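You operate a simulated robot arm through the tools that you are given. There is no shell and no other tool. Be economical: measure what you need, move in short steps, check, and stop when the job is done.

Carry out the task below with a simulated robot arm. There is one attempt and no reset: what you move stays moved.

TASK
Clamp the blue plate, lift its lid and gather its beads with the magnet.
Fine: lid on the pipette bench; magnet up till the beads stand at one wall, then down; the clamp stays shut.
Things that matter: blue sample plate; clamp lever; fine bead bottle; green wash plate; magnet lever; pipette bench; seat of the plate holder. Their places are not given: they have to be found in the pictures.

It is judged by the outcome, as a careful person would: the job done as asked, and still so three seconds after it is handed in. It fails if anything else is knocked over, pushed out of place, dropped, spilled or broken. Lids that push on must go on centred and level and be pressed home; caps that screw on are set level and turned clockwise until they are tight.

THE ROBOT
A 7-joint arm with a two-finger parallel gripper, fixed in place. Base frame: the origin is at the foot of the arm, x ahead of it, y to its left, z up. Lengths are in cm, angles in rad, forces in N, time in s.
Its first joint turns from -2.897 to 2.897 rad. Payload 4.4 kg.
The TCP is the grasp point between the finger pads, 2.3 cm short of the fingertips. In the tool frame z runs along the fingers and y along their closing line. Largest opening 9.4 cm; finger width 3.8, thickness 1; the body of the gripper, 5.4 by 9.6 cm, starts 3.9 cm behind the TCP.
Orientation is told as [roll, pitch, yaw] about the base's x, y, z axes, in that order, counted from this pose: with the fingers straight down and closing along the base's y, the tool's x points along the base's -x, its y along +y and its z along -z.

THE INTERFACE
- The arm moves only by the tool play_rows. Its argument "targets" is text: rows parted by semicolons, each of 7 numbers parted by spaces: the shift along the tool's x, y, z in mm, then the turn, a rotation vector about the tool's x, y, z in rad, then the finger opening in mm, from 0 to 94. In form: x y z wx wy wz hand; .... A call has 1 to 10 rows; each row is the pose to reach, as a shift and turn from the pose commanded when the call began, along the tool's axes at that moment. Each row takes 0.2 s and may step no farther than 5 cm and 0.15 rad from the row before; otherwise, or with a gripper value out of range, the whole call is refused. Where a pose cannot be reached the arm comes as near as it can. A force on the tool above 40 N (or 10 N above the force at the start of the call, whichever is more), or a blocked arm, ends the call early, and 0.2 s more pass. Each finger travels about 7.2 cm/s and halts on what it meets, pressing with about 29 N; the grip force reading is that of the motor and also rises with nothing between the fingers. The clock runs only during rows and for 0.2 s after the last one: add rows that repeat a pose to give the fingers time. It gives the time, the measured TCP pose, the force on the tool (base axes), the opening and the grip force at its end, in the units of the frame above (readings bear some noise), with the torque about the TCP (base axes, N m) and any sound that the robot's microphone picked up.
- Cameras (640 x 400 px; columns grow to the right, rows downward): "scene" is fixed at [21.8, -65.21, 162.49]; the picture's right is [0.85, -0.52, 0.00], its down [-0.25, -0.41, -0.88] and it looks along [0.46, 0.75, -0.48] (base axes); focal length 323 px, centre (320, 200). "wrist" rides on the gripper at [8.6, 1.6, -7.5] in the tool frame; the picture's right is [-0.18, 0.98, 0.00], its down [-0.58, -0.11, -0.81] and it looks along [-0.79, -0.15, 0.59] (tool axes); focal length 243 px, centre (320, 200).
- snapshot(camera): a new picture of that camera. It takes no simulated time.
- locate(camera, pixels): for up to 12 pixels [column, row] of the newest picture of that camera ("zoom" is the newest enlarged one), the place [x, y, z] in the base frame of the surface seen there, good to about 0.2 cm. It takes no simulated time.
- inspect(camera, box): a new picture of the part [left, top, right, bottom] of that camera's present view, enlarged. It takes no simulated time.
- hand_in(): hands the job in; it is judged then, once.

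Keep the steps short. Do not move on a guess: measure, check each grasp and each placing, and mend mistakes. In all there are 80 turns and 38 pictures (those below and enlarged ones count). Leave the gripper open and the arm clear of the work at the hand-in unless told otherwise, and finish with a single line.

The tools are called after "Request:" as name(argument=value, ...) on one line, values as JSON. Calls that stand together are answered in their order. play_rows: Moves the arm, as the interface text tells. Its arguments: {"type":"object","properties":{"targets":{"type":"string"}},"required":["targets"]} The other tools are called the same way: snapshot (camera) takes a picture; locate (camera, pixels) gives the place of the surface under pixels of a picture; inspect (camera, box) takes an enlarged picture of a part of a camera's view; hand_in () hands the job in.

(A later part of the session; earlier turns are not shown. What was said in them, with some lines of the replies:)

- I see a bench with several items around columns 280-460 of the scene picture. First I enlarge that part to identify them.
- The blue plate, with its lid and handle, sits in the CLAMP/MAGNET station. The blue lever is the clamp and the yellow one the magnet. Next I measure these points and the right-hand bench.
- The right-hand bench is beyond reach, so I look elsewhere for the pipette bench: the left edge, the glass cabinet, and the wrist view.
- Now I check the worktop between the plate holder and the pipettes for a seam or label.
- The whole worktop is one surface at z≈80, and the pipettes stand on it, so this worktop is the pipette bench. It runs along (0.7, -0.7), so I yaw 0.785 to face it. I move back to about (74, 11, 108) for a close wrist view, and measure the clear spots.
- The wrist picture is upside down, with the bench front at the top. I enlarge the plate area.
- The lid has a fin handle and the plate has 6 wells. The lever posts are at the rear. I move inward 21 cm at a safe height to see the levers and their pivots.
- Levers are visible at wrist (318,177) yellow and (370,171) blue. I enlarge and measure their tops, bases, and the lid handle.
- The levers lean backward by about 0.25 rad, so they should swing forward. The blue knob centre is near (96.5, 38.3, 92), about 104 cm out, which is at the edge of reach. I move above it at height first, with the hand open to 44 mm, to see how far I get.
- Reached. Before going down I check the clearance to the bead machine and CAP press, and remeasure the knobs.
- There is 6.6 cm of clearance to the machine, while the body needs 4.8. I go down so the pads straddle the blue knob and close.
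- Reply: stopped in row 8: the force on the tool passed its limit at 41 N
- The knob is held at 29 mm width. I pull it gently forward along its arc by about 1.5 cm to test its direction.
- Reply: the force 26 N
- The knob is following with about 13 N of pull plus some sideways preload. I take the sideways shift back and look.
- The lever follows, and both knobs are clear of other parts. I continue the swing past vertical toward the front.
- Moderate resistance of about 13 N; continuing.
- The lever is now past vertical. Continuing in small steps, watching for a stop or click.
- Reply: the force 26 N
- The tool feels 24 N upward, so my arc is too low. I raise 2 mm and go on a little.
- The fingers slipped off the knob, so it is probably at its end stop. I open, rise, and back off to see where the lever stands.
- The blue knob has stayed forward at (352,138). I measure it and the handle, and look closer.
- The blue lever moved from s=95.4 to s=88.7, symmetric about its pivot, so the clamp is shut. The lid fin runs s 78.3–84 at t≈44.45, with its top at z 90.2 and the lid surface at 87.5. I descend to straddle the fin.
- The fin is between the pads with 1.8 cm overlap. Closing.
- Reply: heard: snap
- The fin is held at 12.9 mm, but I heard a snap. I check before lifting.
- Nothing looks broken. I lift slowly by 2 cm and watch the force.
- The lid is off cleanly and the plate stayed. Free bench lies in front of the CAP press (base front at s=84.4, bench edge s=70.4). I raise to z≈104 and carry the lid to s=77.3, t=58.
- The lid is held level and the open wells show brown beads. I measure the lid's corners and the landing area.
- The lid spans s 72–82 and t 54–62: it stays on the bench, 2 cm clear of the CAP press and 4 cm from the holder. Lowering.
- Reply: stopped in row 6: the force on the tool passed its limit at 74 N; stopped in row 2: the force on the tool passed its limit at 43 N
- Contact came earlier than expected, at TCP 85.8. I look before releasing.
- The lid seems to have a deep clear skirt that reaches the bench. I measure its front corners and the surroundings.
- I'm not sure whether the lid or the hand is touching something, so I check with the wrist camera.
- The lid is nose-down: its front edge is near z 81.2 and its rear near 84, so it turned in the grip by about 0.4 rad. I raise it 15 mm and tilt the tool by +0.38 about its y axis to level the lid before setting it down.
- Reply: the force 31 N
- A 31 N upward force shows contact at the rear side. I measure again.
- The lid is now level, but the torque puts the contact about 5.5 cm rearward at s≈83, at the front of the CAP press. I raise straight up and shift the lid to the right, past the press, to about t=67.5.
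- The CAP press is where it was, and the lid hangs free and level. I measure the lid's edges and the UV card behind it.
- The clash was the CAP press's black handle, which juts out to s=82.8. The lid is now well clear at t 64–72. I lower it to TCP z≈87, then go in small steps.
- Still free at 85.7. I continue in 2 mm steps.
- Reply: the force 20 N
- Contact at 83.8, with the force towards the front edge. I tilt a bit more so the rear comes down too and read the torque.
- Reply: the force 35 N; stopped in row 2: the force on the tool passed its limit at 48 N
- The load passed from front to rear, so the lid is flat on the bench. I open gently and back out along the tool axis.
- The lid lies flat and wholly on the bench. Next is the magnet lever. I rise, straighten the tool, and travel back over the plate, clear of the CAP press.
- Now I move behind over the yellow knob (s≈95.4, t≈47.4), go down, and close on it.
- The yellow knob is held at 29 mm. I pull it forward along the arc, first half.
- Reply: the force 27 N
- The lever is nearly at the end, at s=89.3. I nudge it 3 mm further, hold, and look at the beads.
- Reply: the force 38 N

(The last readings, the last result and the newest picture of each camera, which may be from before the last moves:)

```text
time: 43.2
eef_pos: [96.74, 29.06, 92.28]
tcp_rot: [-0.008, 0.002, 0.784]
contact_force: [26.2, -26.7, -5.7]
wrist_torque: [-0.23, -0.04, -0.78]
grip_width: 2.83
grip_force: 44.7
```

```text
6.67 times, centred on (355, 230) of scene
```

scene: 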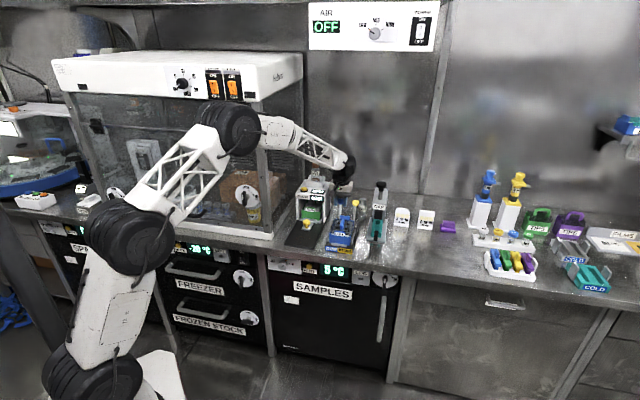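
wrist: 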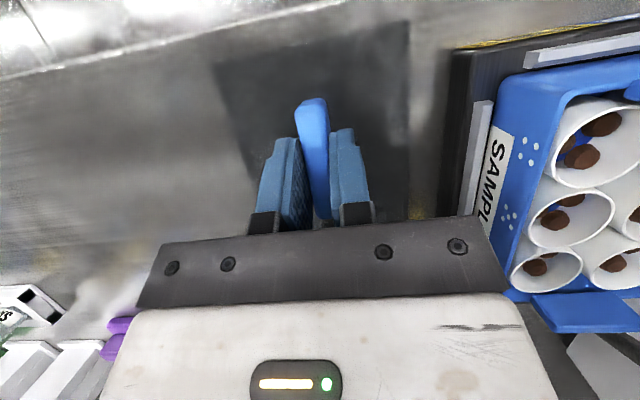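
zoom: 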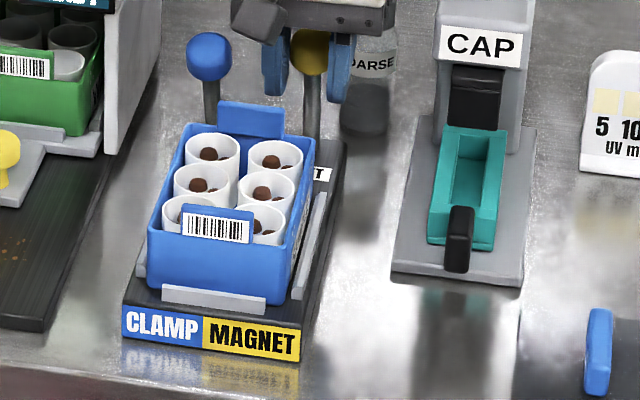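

The lever looks fully forward, like the blue one. The bead clumps are still mid-well. I ease the sideways force and wait about 4 s with the magnet up.

Request:
play_rows(targets="0 -0.6 0 0 0 0 24; 0 -0.6 0 0 0 0 24; 0 -0.6 0 0 0 0 24; 0 -0.6 0 0 0 0 24; 0 -0.6 0 0 0 0 24; 0 -0.6 0 0 0 0 24; 0 -0.6 0 0 0 0 24; 0 -0.6 0 0 0 0 24; 0 -0.6 0 0 0 0 24; 0 -0.6 0 0 0 0 24")

Request:
play_rows(targets="0 0 0 0 0 0 24; 0 0 0 0 0 0 24; 0 0 0 0 0 0 24; 0 0 0 0 0 0 24; 0 0 0 0 0 0 24; 0 0 0 0 0 0 24; 0 0 0 0 0 0 24; 0 0 0 0 0 0 24; 0 0 0 0 0 0 24; 0 0 0 0 0 0 24")

Request:
inspect(camera="scene", box=[335, 212, 375, 248])

```text
time: 45.4
eef_pos: [96.65, 29.06, 92.27]
tcp_rot: [-0.01, 0.001, 0.784]
contact_force: [-7.5, -10.0, -8.2]
wrist_torque: [-0.95, 1.03, -0.05]
grip_width: 2.84
grip_force: 44.8
```

```text
time: 47.6
eef_pos: [96.79, 29.14, 92.28]
tcp_rot: [-0.008, 0.002, 0.784]
contact_force: [-8.6, 4.7, -14.5]
wrist_torque: [-0.43, 0.62, 0.17]
grip_width: 2.81
grip_force: 44.9
```

```text
11.11 times, centred on (355, 230) of scene
```

zoom: 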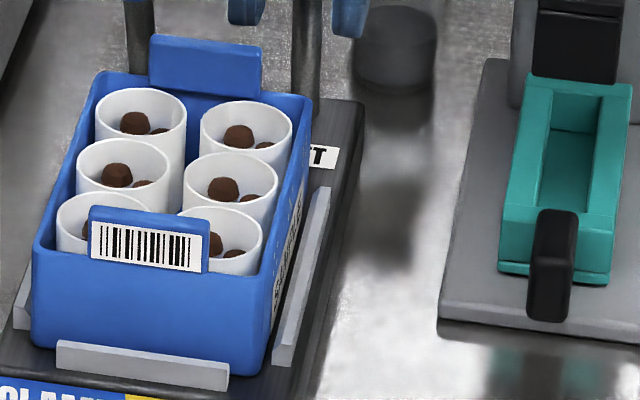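

Each well shows a clump near the middle and some beads to the right. I wait 8 s more to see whether they are still moving.

Request:
play_rows(targets="0 0 0 0 0 0 24; 0 0 0 0 0 0 24; 0 0 0 0 0 0 24; 0 0 0 0 0 0 24; 0 0 0 0 0 0 24; 0 0 0 0 0 0 24; 0 0 0 0 0 0 24; 0 0 0 0 0 0 24; 0 0 0 0 0 0 24; 0 0 0 0 0 0 24")

Request:
play_rows(targets="0 0 0 0 0 0 24; 0 0 0 0 0 0 24; 0 0 0 0 0 0 24; 0 0 0 0 0 0 24; 0 0 0 0 0 0 24; 0 0 0 0 0 0 24; 0 0 0 0 0 0 24; 0 0 0 0 0 0 24; 0 0 0 0 0 0 24; 0 0 0 0 0 0 24")

Request:
play_rows(targets="0 0 0 0 0 0 24; 0 0 0 0 0 0 24; 0 0 0 0 0 0 24; 0 0 0 0 0 0 24; 0 0 0 0 0 0 24; 0 0 0 0 0 0 24; 0 0 0 0 0 0 24; 0 0 0 0 0 0 24; 0 0 0 0 0 0 24; 0 0 0 0 0 0 24")

Request:
play_rows(targets="0 0 0 0 0 0 24; 0 0 0 0 0 0 24; 0 0 0 0 0 0 24; 0 0 0 0 0 0 24; 0 0 0 0 0 0 24; 0 0 0 0 0 0 24; 0 0 0 0 0 0 24; 0 0 0 0 0 0 24; 0 0 0 0 0 0 24; 0 0 0 0 0 0 24")

Request:
inspect(camera="scene", box=[335, 212, 375, 248])

```text
time: 49.8
eef_pos: [96.73, 29.06, 92.35]
tcp_rot: [-0.01, 0.002, 0.782]
contact_force: [-10.6, 11.7, -13.1]
wrist_torque: [-0.17, 0.39, 0.3]
grip_width: 2.82
grip_force: 44.9
```

```text
time: 52.0
eef_pos: [96.64, 29.17, 92.32]
tcp_rot: [-0.008, 0.003, 0.785]
contact_force: [-13.9, 13.3, -10.3]
wrist_torque: [-0.16, 0.4, 0.4]
grip_width: 2.81
grip_force: 45.1
```

```text
time: 54.2
eef_pos: [96.68, 29.12, 92.31]
tcp_rot: [-0.009, 0.001, 0.785]
contact_force: [-15.4, 12.3, -7.7]
wrist_torque: [-0.17, 0.36, 0.48]
grip_width: 2.78
grip_force: 45.2
```

```text
time: 56.4
eef_pos: [96.69, 29.11, 92.31]
tcp_rot: [-0.008, 0.0, 0.783]
contact_force: [-16.9, 13.9, -4.0]
wrist_torque: [-0.11, 0.36, 0.4]
grip_width: 2.83
grip_force: 44.7
```

```text
11.11 times, centred on (355, 230) of scene
```

zoom: 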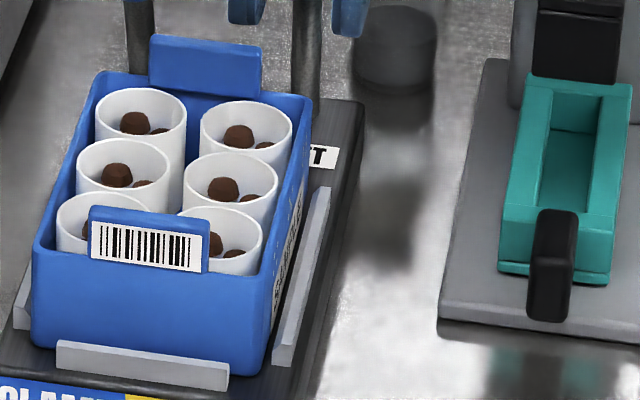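

No change in 8 s. I measure where the beads sit within their wells (locate costs no picture).

Request:
locate(camera="zoom", pixels=[[238, 130], [238, 143], [263, 145], [202, 130], [291, 130], [246, 102], [246, 155], [223, 185], [249, 196], [118, 172], [144, 183], [275, 115]])

Request:
locate(camera="wrist", pixels=[[605, 122], [582, 157], [575, 200], [553, 220], [545, 258], [530, 268], [556, 160], [600, 187]])

```text
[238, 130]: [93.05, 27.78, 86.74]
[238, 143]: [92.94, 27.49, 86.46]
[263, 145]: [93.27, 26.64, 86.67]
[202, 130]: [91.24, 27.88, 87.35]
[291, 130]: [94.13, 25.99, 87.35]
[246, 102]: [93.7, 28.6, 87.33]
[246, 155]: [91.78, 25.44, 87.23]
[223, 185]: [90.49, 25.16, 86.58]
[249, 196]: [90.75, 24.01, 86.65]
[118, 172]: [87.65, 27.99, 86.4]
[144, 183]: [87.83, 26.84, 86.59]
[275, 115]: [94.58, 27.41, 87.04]
```

```text
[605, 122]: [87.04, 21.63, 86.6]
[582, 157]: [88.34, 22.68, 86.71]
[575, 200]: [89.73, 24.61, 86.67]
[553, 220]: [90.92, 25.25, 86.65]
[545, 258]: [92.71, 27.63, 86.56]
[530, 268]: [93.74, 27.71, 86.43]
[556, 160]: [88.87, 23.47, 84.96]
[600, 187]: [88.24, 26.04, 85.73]
```

The bead piles still look spread (several small piles near the centre), so the lever may not be at its end stop. I release the knob, go behind it with closed fingers, and push it to a firm stop.

Request:
play_rows(targets="0 0 0 0 0 0 40; 0 0 0 0 0 0 44; 0 0 -30 0 0 0 44; 0 0 -60 0 0 0 44; -35 0 -60 0 0 0 20; -70 0 -60 0 0 0 5; -70 0 -60 0 0 0 0; -70 0 -30 0 0 0 0; -70 0 0 0 0 0 0; -70 0 0 0 0 0 0")

Request:
play_rows(targets="5 0 0 0 0 0 0; 10 0 0 0 0 0 0; 15 0 0 0 0 0 0; 20 0 0 0 0 0 0; 25 0 0 0 0 0 0; 29 0 0 0 0 0 0; 33 0 0 0 0 0 0; 33 0 0 0 0 0 0")

```text
time: 58.6
eef_pos: [101.92, 33.82, 92.14]
tcp_rot: [-0.009, 0.001, 0.783]
contact_force: [0.1, -0.2, -0.5]
wrist_torque: [-0.01, 0.03, 0.01]
grip_width: 0.0
grip_force: 29.0
```

```text
time: 60.3
eef_pos: [99.7, 31.84, 92.39]
tcp_rot: [-0.01, -0.004, 0.783]
contact_force: [17.8, 13.1, -5.2]
wrist_torque: [0.12, -0.28, 0.04]
grip_width: 0.0
grip_force: 29.0
stopped in row 8: the force on the tool passed its limit at 41 N (the readings are from after the stop); the commanded pose is now the measured one
```

Firm stop at 41 N with the knob centre near s≈89.6. I do the same check on the blue clamp lever: up, over 6.2 cm, and down behind it.

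Request:
play_rows(targets="-25 0 0 0 0 0 0; -25 0 -35 0 0 0 0; -25 0 -70 0 0 0 0; -25 30 -70 0 0 0 0; -25 63 -70 0 0 0 0; -25 63 -35 0 0 0 0; -25 63 0 0 0 0 0; -25 63 0 0 0 0 0")

Request:
play_rows(targets="5 0 0 0 0 0 0; 10 0 0 0 0 0 0; 15 0 0 0 0 0 0; 20 0 0 0 0 0 0; 25 0 0 0 0 0 0; 29 0 0 0 0 0 0; 33 0 0 0 0 0 0; 33 0 0 0 0 0 0")

```text
time: 62.1
eef_pos: [96.74, 38.04, 92.49]
tcp_rot: [-0.011, -0.003, 0.784]
contact_force: [0.1, 0.4, -0.4]
wrist_torque: [-0.01, -0.01, -0.01]
grip_width: 0.01
grip_force: 29.2
```

```text
time: 63.4
eef_pos: [95.09, 36.25, 92.33]
tcp_rot: [-0.01, -0.006, 0.785]
contact_force: [22.2, 16.3, -5.9]
wrist_torque: [0.35, -0.16, 0.03]
grip_width: 0.0
grip_force: 29.3
stopped in row 6: the force on the tool passed its limit at 50 N (the readings are from after the stop); the commanded pose is now the measured one
```

Blue stops at the same place (s≈92.9), so both levers are fully forward. I back up and away to view the wells from the front with the wrist camera.

Request:
play_rows(targets="-20 0 0 0 0 0 0; -20 0 -45 0 0 0 0; -20 0 -90 0 0 0 10; -20 0 -115 0 0 0 30; 25 -10 -115 0 0 0 44; 70 -25 -115 0 0 0 44; 115 -35 -115 0 0 0 44; 160 -35 -115 0 0 0 44; 190 -35 -115 0 0 0 44; 190 -35 -115 0 0 0 44")

Request:
inspect(camera="wrist", box=[260, 20, 400, 170])

```text
time: 65.6
eef_pos: [83.98, 20.32, 103.85]
tcp_rot: [-0.012, -0.005, 0.786]
contact_force: [-0.6, -0.4, -0.2]
wrist_torque: [-0.02, -0.03, -0.01]
grip_width: 4.39
grip_force: 0.0
```

```text
2.67 times, centred on (330, 95) of wrist
```

zoom: 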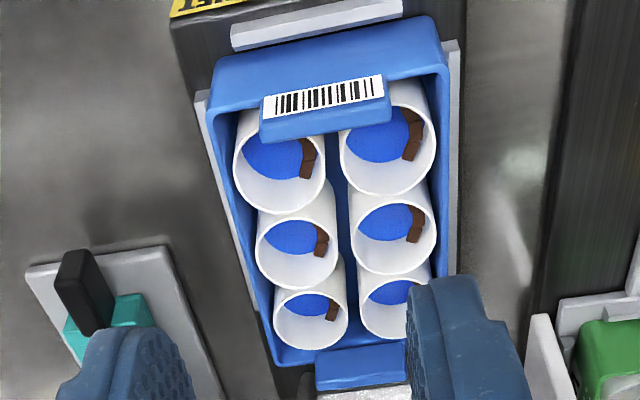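

Excellent: in every well I can see, the beads now stand as an arc against one wall and the middle is clear. Now the magnet goes down. I bring closed fingers in front of the yellow knob, with tips at z≈90.5 above the plate, and push it back.

Request:
play_rows(targets="-40 -10 0 0 0 0 20; -80 -24 0 0 0 0 5; -108 -24 0 0 0 0 0; -108 -24 40 0 0 0 0; -108 -24 80 0 0 0 0; -108 -24 108 0 0 0 0; -108 -24 108 0 0 0 0")

Request:
play_rows(targets="-8 0 0 0 0 0 0; -16 0 0 0 0 0 0; -24 0 0 0 0 0 0; -32 0 0 0 0 0 0; -40 0 0 0 0 0 0; -48 0 0 0 0 0 0; -56 0 0 0 0 0 0; -64 0 0 0 0 0 0; -70 0 0 0 0 0 0; -70 0 0 0 0 0 0")

```text
time: 67.2
eef_pos: [93.36, 26.35, 93.15]
tcp_rot: [-0.011, -0.006, 0.785]
contact_force: [-0.3, -0.3, 0.1]
wrist_torque: [-0.01, -0.01, -0.03]
grip_width: 0.02
grip_force: 28.7
```

```text
time: 69.4
eef_pos: [98.35, 30.99, 93.15]
tcp_rot: [-0.01, -0.007, 0.787]
contact_force: [0.8, 0.7, -0.7]
wrist_torque: [-0.01, -0.01, -0.01]
grip_width: 0.02
grip_force: 29.4
```

The knob moved ahead. I continue gently until a firm stop.

Request:
play_rows(targets="-4 0 0 0 0 0 0; -7 0 0 0 0 0 0; -10 0 0 0 0 0 0; -13 0 0 0 0 0 0; -16 0 0 0 0 0 0; -19 0 0 0 0 0 0; -19 0 0 0 0 0 0")

```text
time: 70.6
eef_pos: [99.28, 32.09, 93.01]
tcp_rot: [-0.009, -0.001, 0.783]
contact_force: [-22.0, -14.1, 7.9]
wrist_torque: [-0.05, 0.24, 0.06]
grip_width: 0.0
grip_force: 28.8
stopped in row 6: the force on the tool passed its limit at 48 N (the readings are from after the stop); the commanded pose is now the measured one
```

Firm stop at 48 N: the magnet lever is fully back. I retreat, rise, move well clear with the hand open, and take the last picture.

Request:
play_rows(targets="20 0 0 0 0 0 0; 20 0 -45 0 0 0 0; 20 0 -90 0 0 0 0; 65 0 -110 0 0 0 30; 110 0 -120 0 0 0 60; 155 0 -120 0 0 0 80; 200 0 -120 0 0 0 80; 245 0 -120 0 0 0 80; 290 0 -120 0 0 0 80; 290 0 -120 0 0 0 80")

Request:
inspect(camera="scene", box=[290, 165, 430, 285])

```text
time: 72.8
eef_pos: [78.82, 11.64, 104.85]
tcp_rot: [-0.012, 0.0, 0.787]
contact_force: [0.6, 0.0, 0.3]
wrist_torque: [-0.01, -0.02, 0.01]
grip_width: 7.98
grip_force: 0.0
```

```text
3.33 times, centred on (360, 225) of scene
```

zoom: 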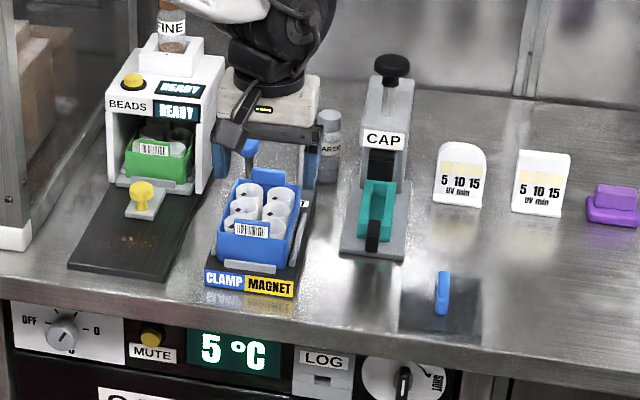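

The blue clamp lever is still forward, the lid is flat on the bench, and the neighbouring items stand where they were. The magnet lever is hidden behind the hand here, but it was pushed back to its firm stop. The arm is clear and the hand open, so I hand in.

Request:
hand_in()

```text
The job is handed in.
```

Handed in: the clamp is shut, the lid lies flat on the pipette bench, and the beads stood at one wall in the five wells I could see (the sixth was hidden by a finger) before I pushed the magnet lever back down to its stop; on the first try at setting the lid down it bumped the CAP press's handle, with no visible shift.
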